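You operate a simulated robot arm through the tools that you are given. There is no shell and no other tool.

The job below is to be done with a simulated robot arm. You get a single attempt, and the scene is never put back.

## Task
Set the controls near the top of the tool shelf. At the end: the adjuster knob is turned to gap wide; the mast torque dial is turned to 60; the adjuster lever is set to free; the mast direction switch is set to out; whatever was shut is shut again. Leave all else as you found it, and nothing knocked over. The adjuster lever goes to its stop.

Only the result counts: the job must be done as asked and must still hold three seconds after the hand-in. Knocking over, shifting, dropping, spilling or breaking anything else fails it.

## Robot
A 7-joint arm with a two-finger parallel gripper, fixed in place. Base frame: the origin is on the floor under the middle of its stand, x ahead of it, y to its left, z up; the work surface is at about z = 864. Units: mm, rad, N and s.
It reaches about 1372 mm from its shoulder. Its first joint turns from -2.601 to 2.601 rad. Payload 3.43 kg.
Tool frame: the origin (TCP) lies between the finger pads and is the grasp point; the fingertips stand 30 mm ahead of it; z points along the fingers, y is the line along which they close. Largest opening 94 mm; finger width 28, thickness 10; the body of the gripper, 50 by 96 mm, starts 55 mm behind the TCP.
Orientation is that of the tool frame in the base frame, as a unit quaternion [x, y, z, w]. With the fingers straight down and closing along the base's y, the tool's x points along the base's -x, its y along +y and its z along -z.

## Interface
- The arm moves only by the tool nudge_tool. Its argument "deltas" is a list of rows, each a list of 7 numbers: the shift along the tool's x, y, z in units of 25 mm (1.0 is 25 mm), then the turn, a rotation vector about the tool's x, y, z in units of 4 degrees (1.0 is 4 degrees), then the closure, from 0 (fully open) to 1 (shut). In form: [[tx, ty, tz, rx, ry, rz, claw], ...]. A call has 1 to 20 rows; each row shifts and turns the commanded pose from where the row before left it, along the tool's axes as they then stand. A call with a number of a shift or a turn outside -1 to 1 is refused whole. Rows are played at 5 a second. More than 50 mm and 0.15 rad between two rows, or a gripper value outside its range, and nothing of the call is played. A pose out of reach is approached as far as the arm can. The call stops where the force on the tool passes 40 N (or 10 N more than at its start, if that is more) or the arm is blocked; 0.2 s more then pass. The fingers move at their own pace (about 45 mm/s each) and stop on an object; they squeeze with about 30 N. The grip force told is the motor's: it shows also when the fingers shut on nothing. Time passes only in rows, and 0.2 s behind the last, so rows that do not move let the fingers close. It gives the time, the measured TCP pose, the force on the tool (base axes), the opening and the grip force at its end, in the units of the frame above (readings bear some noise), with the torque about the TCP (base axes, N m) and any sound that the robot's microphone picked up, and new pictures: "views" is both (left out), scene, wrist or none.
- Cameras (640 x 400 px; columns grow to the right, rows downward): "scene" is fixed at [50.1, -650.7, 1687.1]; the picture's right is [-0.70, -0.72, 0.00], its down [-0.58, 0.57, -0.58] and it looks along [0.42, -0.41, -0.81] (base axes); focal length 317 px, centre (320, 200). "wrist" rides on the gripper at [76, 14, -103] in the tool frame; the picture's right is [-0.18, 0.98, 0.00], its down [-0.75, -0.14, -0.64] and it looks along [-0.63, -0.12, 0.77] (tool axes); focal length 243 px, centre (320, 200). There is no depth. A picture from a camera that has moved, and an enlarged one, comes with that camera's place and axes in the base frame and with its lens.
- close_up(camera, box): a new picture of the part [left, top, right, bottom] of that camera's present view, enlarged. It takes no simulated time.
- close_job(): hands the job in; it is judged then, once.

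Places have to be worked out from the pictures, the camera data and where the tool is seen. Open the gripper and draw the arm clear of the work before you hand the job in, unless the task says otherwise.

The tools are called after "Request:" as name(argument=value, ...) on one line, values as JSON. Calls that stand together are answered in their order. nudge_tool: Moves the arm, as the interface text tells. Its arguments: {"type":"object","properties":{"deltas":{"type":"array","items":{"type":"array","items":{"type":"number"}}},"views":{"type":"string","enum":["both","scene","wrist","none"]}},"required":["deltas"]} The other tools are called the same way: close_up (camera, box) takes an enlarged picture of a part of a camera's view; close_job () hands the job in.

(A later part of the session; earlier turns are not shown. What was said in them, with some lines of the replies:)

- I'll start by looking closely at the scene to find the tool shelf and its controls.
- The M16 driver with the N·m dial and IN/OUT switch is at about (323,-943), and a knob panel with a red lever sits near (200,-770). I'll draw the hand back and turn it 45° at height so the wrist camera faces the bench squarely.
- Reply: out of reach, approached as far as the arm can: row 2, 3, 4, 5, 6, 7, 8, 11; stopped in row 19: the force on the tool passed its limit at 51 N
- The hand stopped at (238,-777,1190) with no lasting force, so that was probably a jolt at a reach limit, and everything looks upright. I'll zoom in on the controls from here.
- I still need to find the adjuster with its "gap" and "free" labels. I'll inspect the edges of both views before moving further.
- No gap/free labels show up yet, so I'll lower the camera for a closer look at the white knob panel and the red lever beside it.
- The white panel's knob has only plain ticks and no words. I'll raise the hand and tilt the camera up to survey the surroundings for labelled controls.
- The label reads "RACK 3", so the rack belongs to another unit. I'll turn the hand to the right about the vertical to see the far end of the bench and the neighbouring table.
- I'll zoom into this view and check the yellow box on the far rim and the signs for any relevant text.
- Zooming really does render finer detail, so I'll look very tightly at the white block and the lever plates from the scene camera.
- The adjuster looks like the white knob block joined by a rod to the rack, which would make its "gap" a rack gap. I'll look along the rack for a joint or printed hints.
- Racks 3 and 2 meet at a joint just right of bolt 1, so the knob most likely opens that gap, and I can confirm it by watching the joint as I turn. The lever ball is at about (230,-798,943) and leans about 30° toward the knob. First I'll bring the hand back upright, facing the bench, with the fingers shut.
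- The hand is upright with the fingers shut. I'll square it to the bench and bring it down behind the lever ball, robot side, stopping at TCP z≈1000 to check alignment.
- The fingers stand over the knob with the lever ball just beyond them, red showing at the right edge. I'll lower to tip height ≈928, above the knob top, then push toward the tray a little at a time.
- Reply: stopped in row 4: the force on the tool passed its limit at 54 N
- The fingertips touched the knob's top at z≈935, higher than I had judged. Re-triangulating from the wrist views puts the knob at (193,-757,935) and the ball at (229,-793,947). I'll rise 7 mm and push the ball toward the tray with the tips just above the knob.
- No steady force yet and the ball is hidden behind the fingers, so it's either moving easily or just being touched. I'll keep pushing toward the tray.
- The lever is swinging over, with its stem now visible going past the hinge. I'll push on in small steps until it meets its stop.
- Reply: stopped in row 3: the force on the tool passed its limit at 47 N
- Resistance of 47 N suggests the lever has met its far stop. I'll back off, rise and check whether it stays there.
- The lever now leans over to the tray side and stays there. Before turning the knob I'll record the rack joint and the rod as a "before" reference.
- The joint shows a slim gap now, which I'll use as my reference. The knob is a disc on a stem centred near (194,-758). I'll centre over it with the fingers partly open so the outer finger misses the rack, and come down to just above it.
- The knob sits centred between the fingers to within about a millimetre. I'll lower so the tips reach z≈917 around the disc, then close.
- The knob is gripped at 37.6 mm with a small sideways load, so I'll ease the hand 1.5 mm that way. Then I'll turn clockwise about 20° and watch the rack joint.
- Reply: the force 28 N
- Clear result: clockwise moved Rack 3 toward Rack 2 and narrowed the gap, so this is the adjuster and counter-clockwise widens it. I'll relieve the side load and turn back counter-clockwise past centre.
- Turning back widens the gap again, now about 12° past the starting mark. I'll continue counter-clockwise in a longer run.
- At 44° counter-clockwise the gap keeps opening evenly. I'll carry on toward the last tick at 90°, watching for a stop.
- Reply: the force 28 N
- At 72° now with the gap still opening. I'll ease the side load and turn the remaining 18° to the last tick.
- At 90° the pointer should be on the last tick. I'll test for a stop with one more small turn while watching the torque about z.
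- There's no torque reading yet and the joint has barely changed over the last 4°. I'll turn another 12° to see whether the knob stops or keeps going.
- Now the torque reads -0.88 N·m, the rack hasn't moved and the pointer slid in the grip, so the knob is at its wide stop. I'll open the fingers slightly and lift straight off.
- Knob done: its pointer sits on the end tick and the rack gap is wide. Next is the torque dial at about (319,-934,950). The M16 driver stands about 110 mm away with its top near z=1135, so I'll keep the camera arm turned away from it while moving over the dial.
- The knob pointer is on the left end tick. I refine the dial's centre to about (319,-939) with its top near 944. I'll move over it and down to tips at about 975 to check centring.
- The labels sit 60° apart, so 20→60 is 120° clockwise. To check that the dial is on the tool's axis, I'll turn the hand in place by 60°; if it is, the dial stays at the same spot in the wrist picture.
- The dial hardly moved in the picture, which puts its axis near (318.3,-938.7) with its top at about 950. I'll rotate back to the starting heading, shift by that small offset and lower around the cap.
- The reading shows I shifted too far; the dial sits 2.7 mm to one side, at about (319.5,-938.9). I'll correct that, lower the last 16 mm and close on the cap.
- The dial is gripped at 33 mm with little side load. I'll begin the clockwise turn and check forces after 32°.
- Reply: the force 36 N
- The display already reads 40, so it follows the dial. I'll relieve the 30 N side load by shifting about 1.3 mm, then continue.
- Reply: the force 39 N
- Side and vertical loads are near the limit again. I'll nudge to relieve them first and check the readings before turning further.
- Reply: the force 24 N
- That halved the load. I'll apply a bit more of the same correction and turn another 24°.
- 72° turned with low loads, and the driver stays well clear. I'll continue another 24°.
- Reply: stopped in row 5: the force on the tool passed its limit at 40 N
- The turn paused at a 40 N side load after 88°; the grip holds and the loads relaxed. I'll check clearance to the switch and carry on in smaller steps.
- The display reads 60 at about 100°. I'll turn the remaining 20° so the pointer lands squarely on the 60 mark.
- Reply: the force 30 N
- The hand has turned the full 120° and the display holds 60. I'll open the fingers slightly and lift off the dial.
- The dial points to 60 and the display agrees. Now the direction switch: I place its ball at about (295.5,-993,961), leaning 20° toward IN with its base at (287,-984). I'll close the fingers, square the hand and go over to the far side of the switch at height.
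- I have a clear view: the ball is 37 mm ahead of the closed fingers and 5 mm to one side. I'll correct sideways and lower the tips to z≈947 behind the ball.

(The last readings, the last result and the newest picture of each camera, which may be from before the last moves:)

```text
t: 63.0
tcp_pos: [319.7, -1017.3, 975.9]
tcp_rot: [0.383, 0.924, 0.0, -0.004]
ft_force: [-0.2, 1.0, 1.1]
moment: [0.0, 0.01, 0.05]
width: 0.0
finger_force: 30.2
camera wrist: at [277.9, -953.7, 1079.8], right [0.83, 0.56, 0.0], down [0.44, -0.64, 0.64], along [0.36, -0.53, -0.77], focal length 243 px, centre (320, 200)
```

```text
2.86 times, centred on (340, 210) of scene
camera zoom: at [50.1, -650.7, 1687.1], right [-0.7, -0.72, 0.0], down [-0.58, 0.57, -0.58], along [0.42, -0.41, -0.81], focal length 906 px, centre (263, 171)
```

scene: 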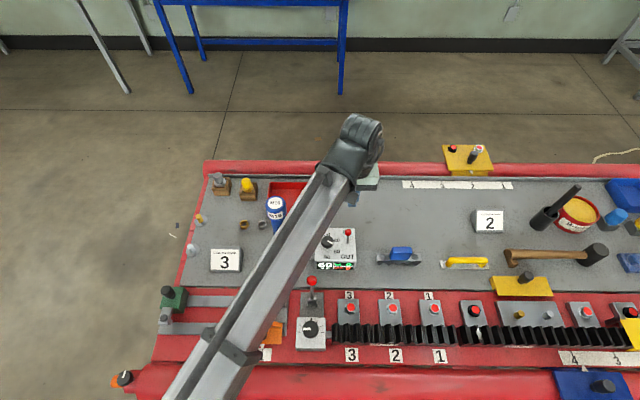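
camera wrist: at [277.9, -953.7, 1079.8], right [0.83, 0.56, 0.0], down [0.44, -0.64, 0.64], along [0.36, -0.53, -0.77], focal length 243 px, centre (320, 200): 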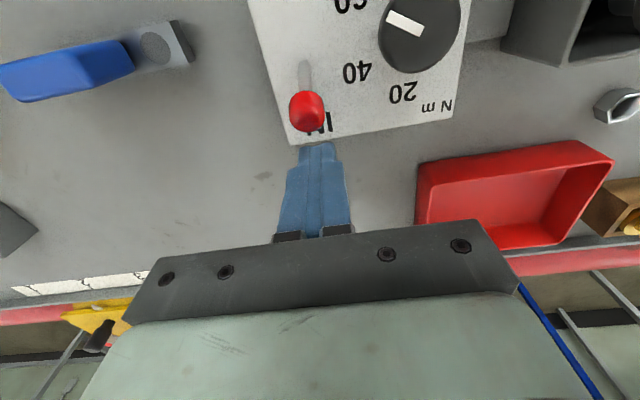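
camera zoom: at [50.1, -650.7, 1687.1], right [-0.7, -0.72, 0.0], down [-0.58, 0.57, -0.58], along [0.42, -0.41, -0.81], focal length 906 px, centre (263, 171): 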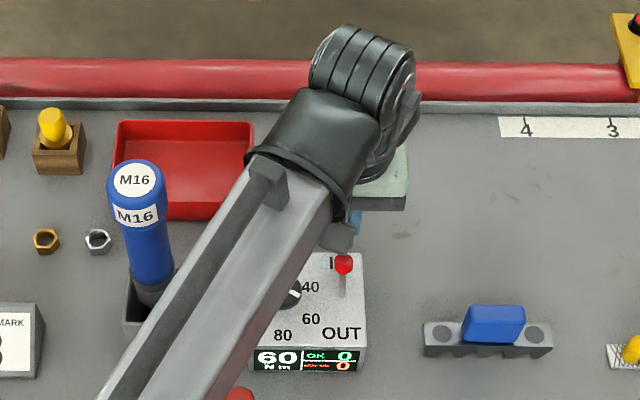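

The fingers are lined up behind the ball, about 12 mm from contact. I'll push it toward the robot, the OUT side.

Request:
nudge_tool(deltas=[[0.3, -0.02, 0, 0, 0, 0, 1], [0.3, -0.02, 0, 0, 0, 0, 1], [0.3, 0, 0, 0, 0, 0, 1], [0.3, 0, 0, 0, 0, 0, 1]], views="wrist")

Request:
close_up(camera="wrist", box=[200, 20, 440, 220])

Request:
close_up(camera="scene", box=[270, 140, 410, 280])

```text
t: 64.0
tcp_pos: [299.0, -997.7, 975.3]
tcp_rot: [0.384, 0.923, 0.0, -0.004]
ft_force: [0.5, 0.0, -0.4]
moment: [0.02, -0.02, 0.0]
width: 0.1
finger_force: 29.6
camera wrist: at [257.6, -933.0, 1078.4], right [0.83, 0.56, 0.0], down [0.44, -0.64, 0.64], along [0.36, -0.53, -0.77], focal length 243 px, centre (320, 200)
```

wrist: 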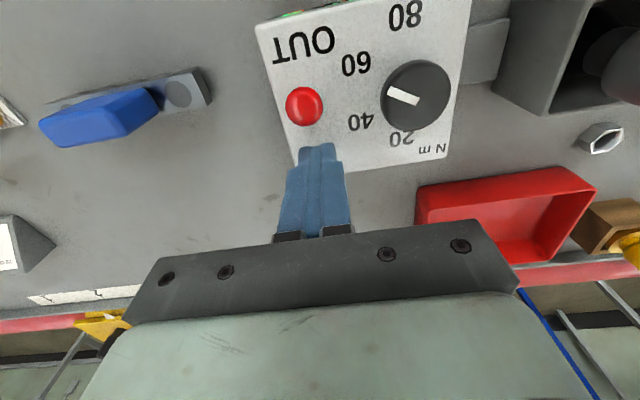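

```text
2.00 times, centred on (320, 120) of wrist
camera zoom: at [257.6, -933.0, 1078.4], right [0.83, 0.56, 0.0], down [0.44, -0.64, 0.64], along [0.36, -0.53, -0.77], focal length 485 px, centre (320, 360)
```

zoom: 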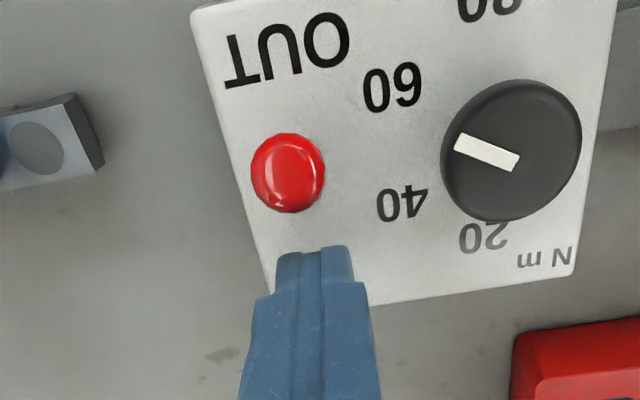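

```text
2.86 times, centred on (340, 210) of scene
camera zoom: at [50.1, -650.7, 1687.1], right [-0.7, -0.72, 0.0], down [-0.58, 0.57, -0.58], along [0.42, -0.41, -0.81], focal length 906 px, centre (263, 171)
```

zoom: 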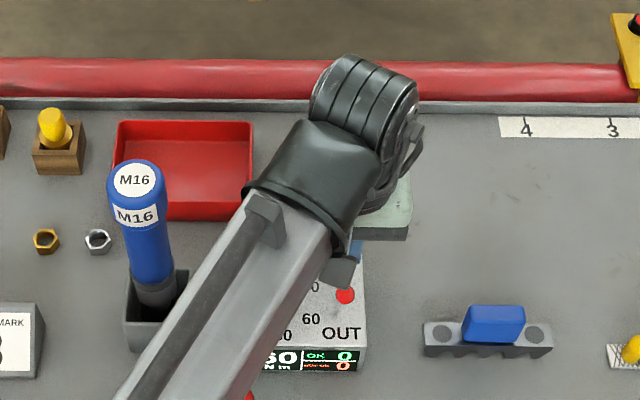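

The switch has snapped across, with its ball now near (273,-970) on the OUT side, ahead of the fingers. I'll back off, lift and inspect.

Request:
nudge_tool(deltas=[[-0.3, 0, 0, 0, 0, 0, 1], [0, 0, -0.8, 0, 0, 0, 1], [0, 0, -0.8, 0, 0, 0, 1], [0, 0, -0.8, 0, 0, 0, 1], [0, 0, -0.8, 0, 0, 0, 1], [0, 0, -0.6, 0, 0, 0, 1], [0, 0, 0, 0, 0, 0, 1]], views="both")

Request:
close_up(camera="wrist", box=[200, 0, 440, 180])

Request:
close_up(camera="scene", box=[300, 210, 370, 280])

```text
t: 65.6
tcp_pos: [306.0, -1000.1, 1072.1]
tcp_rot: [0.384, 0.924, 0.001, -0.004]
ft_force: [-0.5, -0.4, -0.6]
moment: [0.0, 0.0, -0.02]
width: 0.0
finger_force: 30.0
camera wrist: at [263.5, -937.2, 1174.7], right [0.83, 0.56, 0.0], down [0.44, -0.64, 0.64], along [0.36, -0.53, -0.77], focal length 243 px, centre (320, 200)
```

scene: 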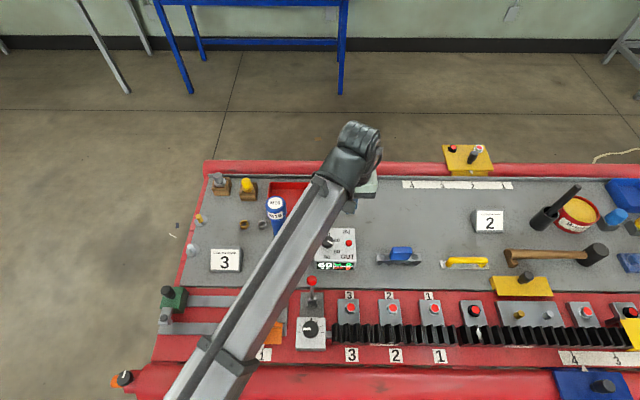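
wrist: 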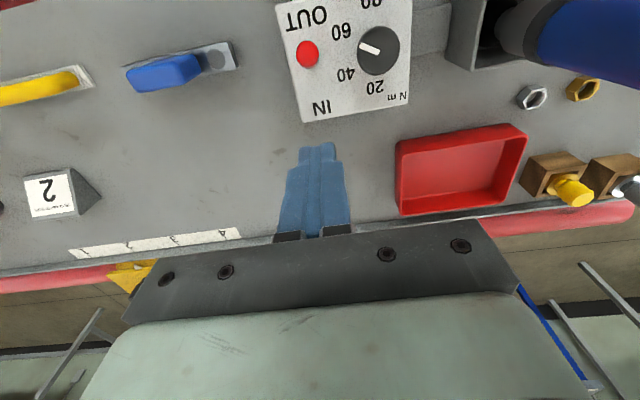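

```text
2.22 times, centred on (320, 90) of wrist
camera zoom: at [263.5, -937.2, 1174.7], right [0.83, 0.56, 0.0], down [0.44, -0.64, 0.64], along [0.36, -0.53, -0.77], focal length 539 px, centre (320, 444)
```

zoom: 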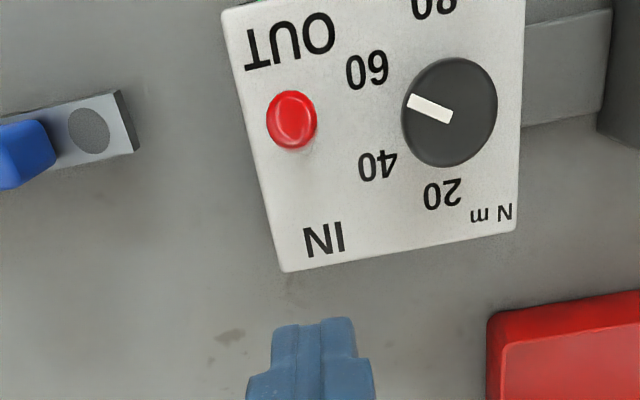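

```text
5.71 times, centred on (335, 245) of scene
camera zoom: at [50.1, -650.7, 1687.1], right [-0.7, -0.72, 0.0], down [-0.58, 0.57, -0.58], along [0.42, -0.41, -0.81], focal length 1812 px, centre (234, -57)
```

zoom: 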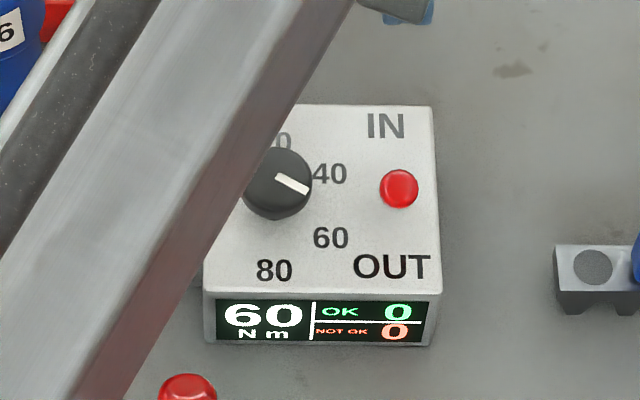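

The switch rests on the OUT side and the display shows 60. I still want firm proof that the adjuster lever is on its stop, so I'll move back over it with the fingers open and look.

Request:
nudge_tool(deltas=[[0.9, 0.42, 0, 0, 0, 0, 0.6], [0.9, 0.42, 0, 0, 0, 0, 0.3], [0.9, 0.42, 0, 0, 0, 0, 0], [0.9, 0.42, 0, 0, 0, 0, 0], [0.9, 0.42, 0, 0, 0, 0, 0], [0.9, 0.42, 0, 0, 0, 0, 0], [0.9, 0.42, 0, 0, 0, 0, 0], [0.9, 0.42, 0, 0, 0, 0, 0], [0.9, 0.42, 0, 0, 0, 0, 0], [0, 0, 0, 0, 0, 0, 0]], views="both")

Request:
close_up(camera="wrist", box=[240, 60, 440, 230])

Request:
close_up(camera="scene", box=[260, 260, 370, 350])

```text
t: 67.8
tcp_pos: [229.4, -792.3, 1071.6]
tcp_rot: [0.384, 0.923, 0.0, -0.003]
ft_force: [0.2, 0.1, -0.2]
moment: [-0.04, 0.0, 0.0]
width: 93.9
finger_force: 0.1
camera wrist: at [187.6, -728.0, 1175.5], right [0.83, 0.56, 0.0], down [0.44, -0.64, 0.64], along [0.36, -0.53, -0.77], focal length 243 px, centre (320, 200)
```

scene: 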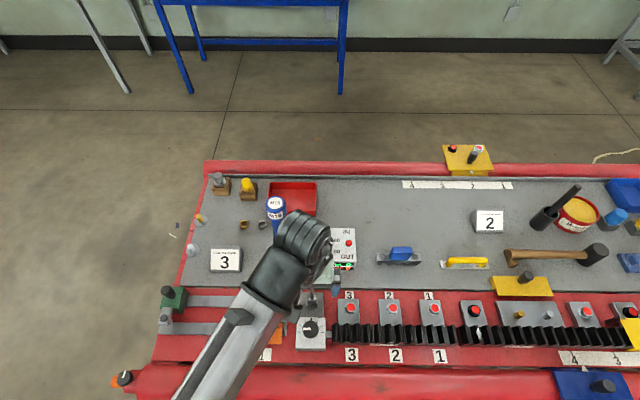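
wrist: 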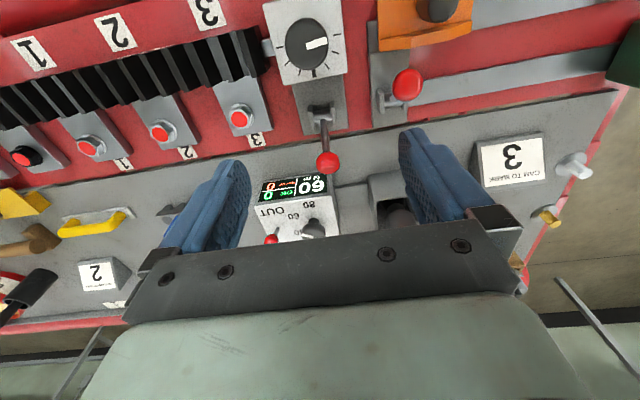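

```text
2.35 times, centred on (340, 145) of wrist
camera zoom: at [187.6, -728.0, 1175.5], right [0.83, 0.56, 0.0], down [0.44, -0.64, 0.64], along [0.36, -0.53, -0.77], focal length 571 px, centre (273, 329)
```

zoom: 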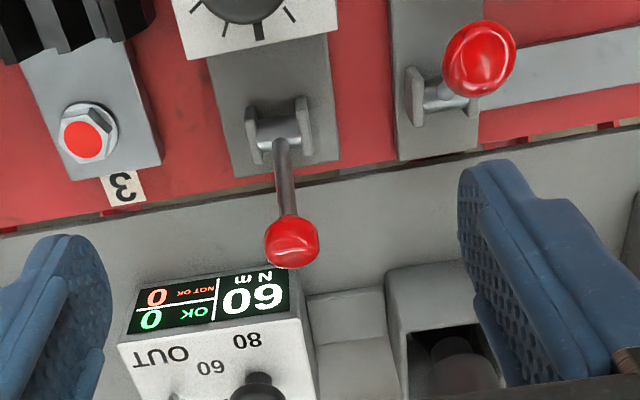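

```text
4.44 times, centred on (315, 305) of scene
camera zoom: at [50.1, -650.7, 1687.1], right [-0.7, -0.72, 0.0], down [-0.58, 0.57, -0.58], along [0.42, -0.41, -0.81], focal length 1409 px, centre (342, -267)
```

zoom: 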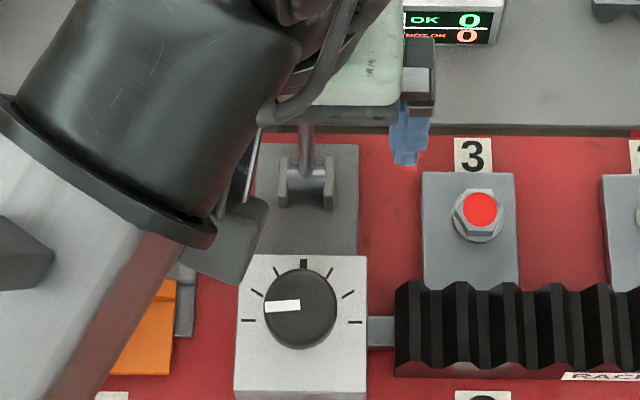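

Triangulating from two different headings puts the hinge at (250,-817,884) and the ball at (271,-837,944). That's about 26° past vertical, a mirror of its starting lean, so the lever is at its stop. I'll draw the arm up and back, fingers open, and do a final check.

Request:
nudge_tool(deltas=[[0, 0, -0.8, 0, 0, 0, 0], [0.4, 0, -0.8, 0, 0, 0, 0], [0.6, 0, -0.6, 0, 0, 0, 0], [0.8, 0, -0.4, 0, 0, 0, 0], [0.8, 0, 0, 0, 0, 0, 0], [0.8, 0, 0, 0, 0, 0, 0], [0.8, 0, 0, 0, 0, 0, 0], [0, 0, 0, 0, 0, 0, 0]], views="both")

Request:
close_up(camera="scene", box=[200, 160, 400, 285])

Request:
close_up(camera="scene", box=[260, 260, 370, 350])

Request:
close_up(camera="scene", box=[448, 322, 472, 352])

Request:
close_up(camera="wrist", box=[220, 60, 460, 230])

```text
t: 69.5
tcp_pos: [159.0, -720.2, 1140.2]
tcp_rot: [0.385, 0.923, -0.002, -0.001]
ft_force: [-0.3, -5.9, -8.0]
moment: [0.11, -0.31, 0.24]
width: 93.9
finger_force: 0.0
stopped in row 8: the force on the tool passed its limit at 43 N (the readings are from after the stop); the commanded pose is now the measured one
camera wrist: at [115.8, -655.1, 1240.9], right [0.83, 0.56, 0.0], down [0.43, -0.63, 0.64], along [0.36, -0.53, -0.77], focal length 243 px, centre (320, 200)
```

scene: 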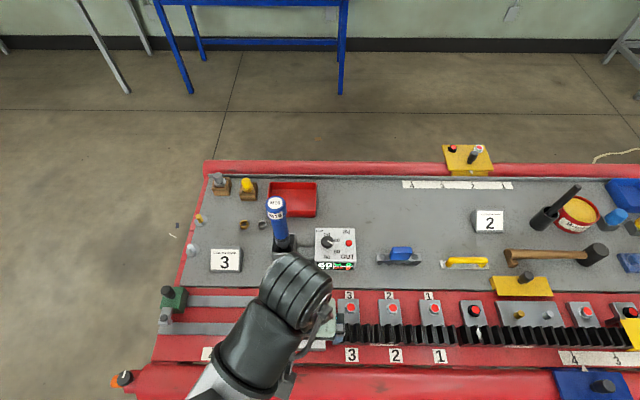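
wrist: 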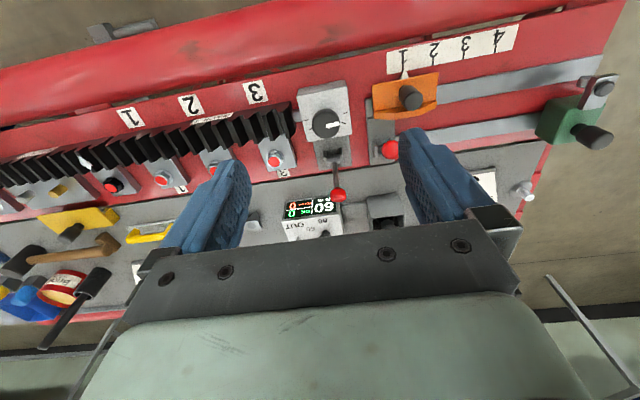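

```text
3.20 times, centred on (300, 222) of scene
camera zoom: at [50.1, -650.7, 1687.1], right [-0.7, -0.72, 0.0], down [-0.58, 0.57, -0.58], along [0.42, -0.41, -0.81], focal length 1014 px, centre (384, 128)
```

zoom: 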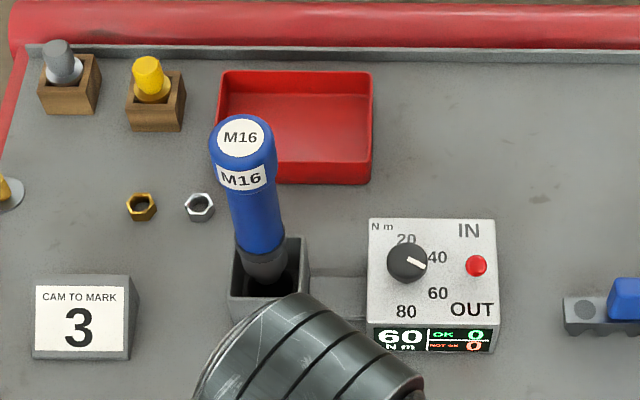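

```text
4.44 times, centred on (315, 305) of scene
camera zoom: at [50.1, -650.7, 1687.1], right [-0.7, -0.72, 0.0], down [-0.58, 0.57, -0.58], along [0.42, -0.41, -0.81], focal length 1409 px, centre (342, -267)
```

zoom: 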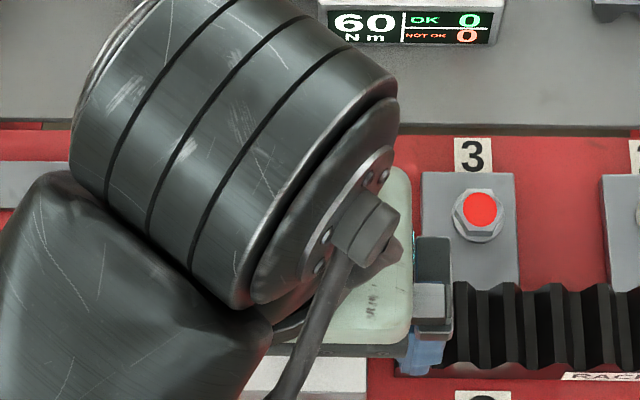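

```text
13.33 times, centred on (460, 337) of scene
camera zoom: at [50.1, -650.7, 1687.1], right [-0.7, -0.72, 0.0], down [-0.58, 0.57, -0.58], along [0.42, -0.41, -0.81], focal length 4227 px, centre (-1547, -1627)
```

zoom: 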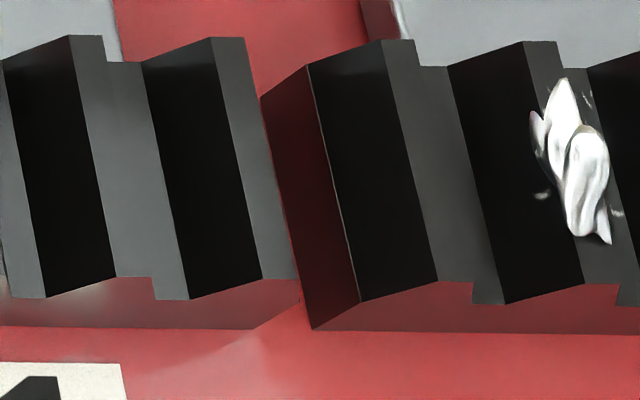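

```text
2.35 times, centred on (340, 145) of wrist
camera zoom: at [115.8, -655.1, 1240.9], right [0.83, 0.56, 0.0], down [0.43, -0.63, 0.64], along [0.36, -0.53, -0.77], focal length 571 px, centre (273, 329)
```

zoom: 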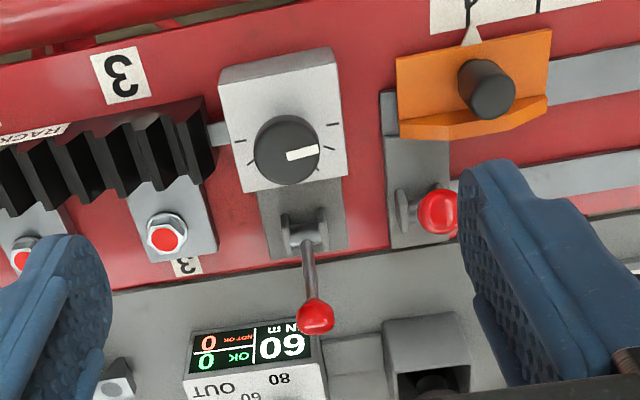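

All four settings show as wanted: the lever leans to the tray side, the knob is on the wide end tick, the display reads 60 and the switch is at OUT. The last stop happened in free air, like the first one. I'll hold still for a moment to confirm the forces settle and nothing changes.

Request:
nudge_tool(deltas=[[0, 0, 0, 0, 0, 0, 0], [0, 0, 0, 0, 0, 0, 0], [0, 0, 0, 0, 0, 0, 0], [0, 0, 0, 0, 0, 0, 0], [0, 0, 0, 0, 0, 0, 0]], views="both")

Request:
close_up(camera="scene", box=[380, 130, 640, 290])

Request:
close_up(camera="scene", box=[100, 270, 260, 400])

```text
t: 70.7
tcp_pos: [159.2, -719.6, 1138.1]
tcp_rot: [0.383, 0.924, -0.003, -0.002]
ft_force: [1.1, -9.3, -16.1]
moment: [-0.12, -0.55, 0.26]
width: 93.9
finger_force: 0.1
camera wrist: at [115.9, -654.9, 1240.8], right [0.83, 0.56, 0.0], down [0.43, -0.63, 0.64], along [0.36, -0.53, -0.77], focal length 243 px, centre (320, 200)
```

scene: 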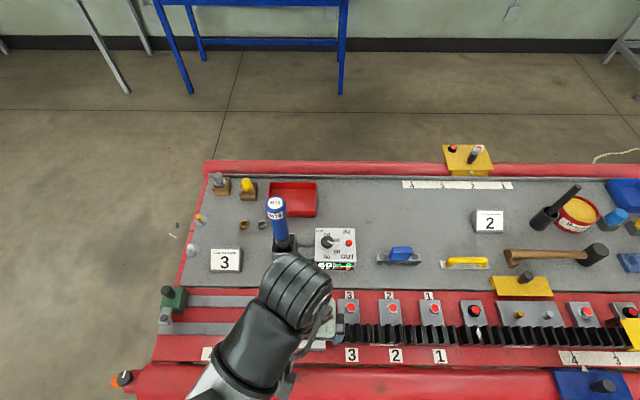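
wrist: 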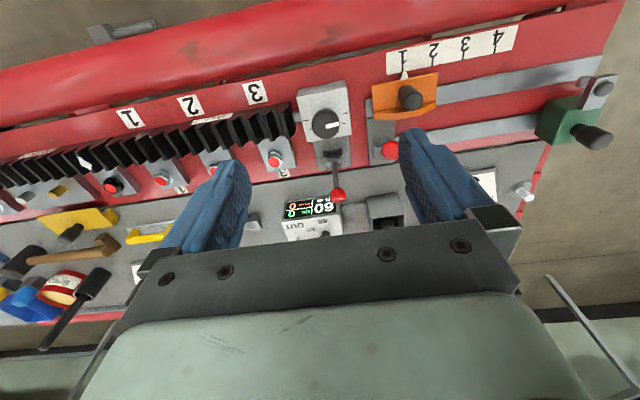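

```text
2.46 times, centred on (510, 210) of scene
camera zoom: at [50.1, -650.7, 1687.1], right [-0.7, -0.72, 0.0], down [-0.58, 0.57, -0.58], along [0.42, -0.41, -0.81], focal length 780 px, centre (-148, 175)
```

zoom: 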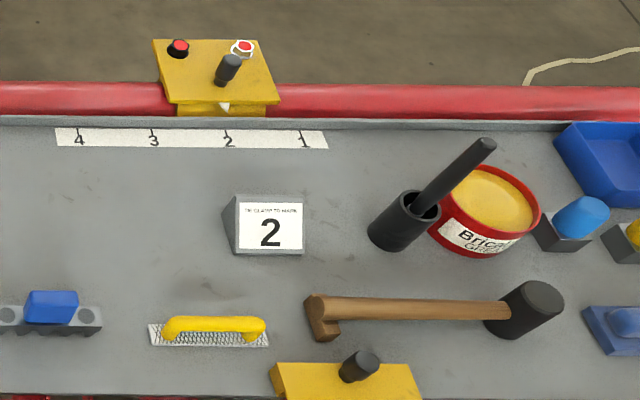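

```text
3.08 times, centred on (180, 335) of scene
camera zoom: at [50.1, -650.7, 1687.1], right [-0.7, -0.72, 0.0], down [-0.58, 0.57, -0.58], along [0.42, -0.41, -0.81], focal length 975 px, centre (751, -215)
```

zoom: 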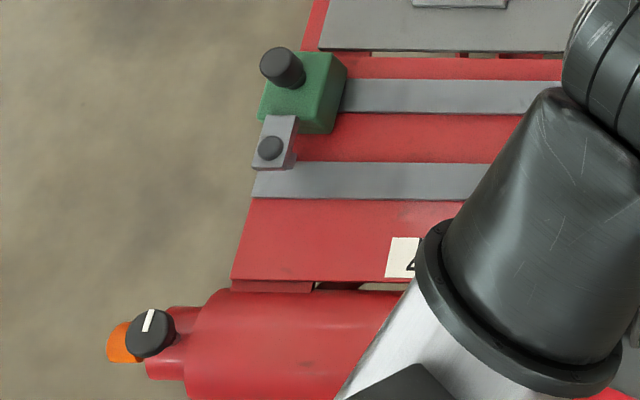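

A steady 18 N remains in free air, so the folded wrist is probably brushing the arm's own forearm. I'll ease forward and down a little to clear it while staying well above the controls.

Request:
nudge_tool(deltas=[[-0.6, 0, 0.3, 0, 0, 0, 0], [-0.6, 0, 0.4, 0, 0, 0, 0], [-0.6, 0, 0.4, 0, 0, 0, 0], [0, 0, 0, 0, 0, 0, 0], [0, 0, 0, 0, 0, 0, 0]], views="both")

Request:
close_up(camera="wrist", box=[240, 60, 440, 230])

Request:
close_up(camera="scene", box=[200, 160, 400, 285])

```text
t: 71.8
tcp_pos: [191.8, -751.1, 1108.7]
tcp_rot: [0.384, 0.923, -0.001, -0.001]
ft_force: [0.6, 0.1, 0.1]
moment: [-0.03, -0.01, 0.01]
width: 93.9
finger_force: 0.0
camera wrist: at [149.2, -686.6, 1211.7], right [0.83, 0.56, 0.0], down [0.43, -0.63, 0.64], along [0.36, -0.53, -0.77], focal length 243 px, centre (320, 200)
```

scene: 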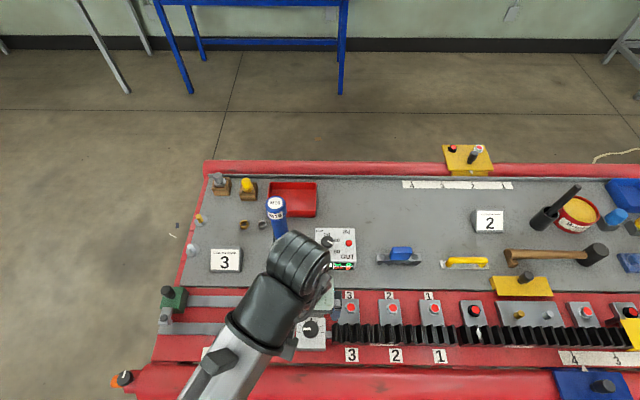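
wrist: 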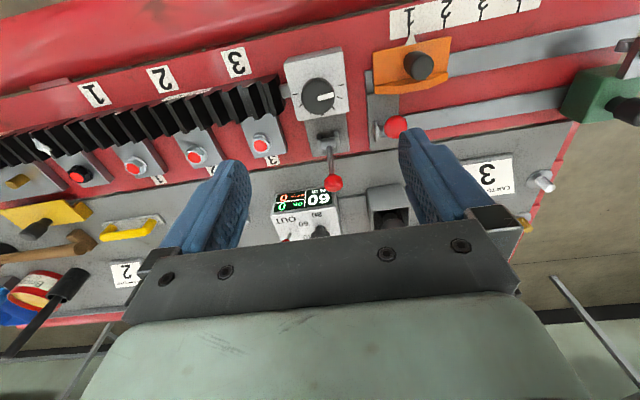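

```text
2.35 times, centred on (340, 145) of wrist
camera zoom: at [149.2, -686.6, 1211.7], right [0.83, 0.56, 0.0], down [0.43, -0.63, 0.64], along [0.36, -0.53, -0.77], focal length 571 px, centre (273, 329)
```

zoom: 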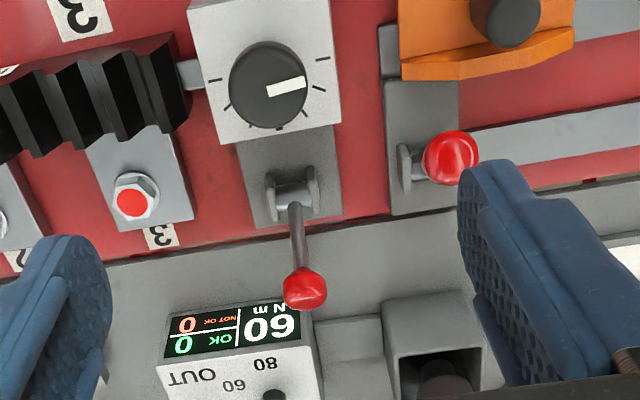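

```text
3.20 times, centred on (300, 222) of scene
camera zoom: at [50.1, -650.7, 1687.1], right [-0.7, -0.72, 0.0], down [-0.58, 0.57, -0.58], along [0.42, -0.41, -0.81], focal length 1014 px, centre (384, 128)
```

zoom: 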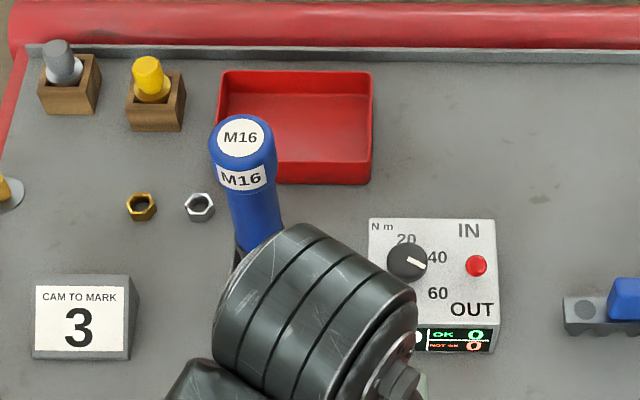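

Forces are zero, the gripper is open and well clear. The lever, knob, dial (display 60) and switch (OUT) all hold, and the other items are where they started. I'm handing the job in.

Request:
close_job()

```text
The job is handed in.
```

I set all four controls and handed the job in. The positions of the adjuster lever and knob are my judgement, because neither has any wording on it.

| Control | Where it is now | How I know |
|---|---|---|
| Adjuster lever | Thrown to the tray side, at its stop | It met firm resistance, and now leans as far that way as it first leaned the other. I took this side as "free" because the knob turned with the lever there; I didn't try the knob with the lever in its first position. |
| Adjuster knob | Turned counter-clockwise to its end stop | The gap between Rack 3 and Rack 2 opened as I turned it, and narrowed when I turned it the other way. |
| Mast torque dial | 60 | The display reads 60. |
| Mast direction switch | Out | It flipped across to the OUT side and stayed there. |

- **Shut items:** I found nothing that was shut and opened nothing.
- **Other items:** Rack 3 moved with the knob, as expected. From the pictures, nothing else was shifted or knocked over.
- **Contact:** While lining up for the lever, the closed fingers pressed once on top of the adjuster knob (54 N). It turned normally afterwards.
- **Arm:** The gripper is open and about 140 mm above the controls.
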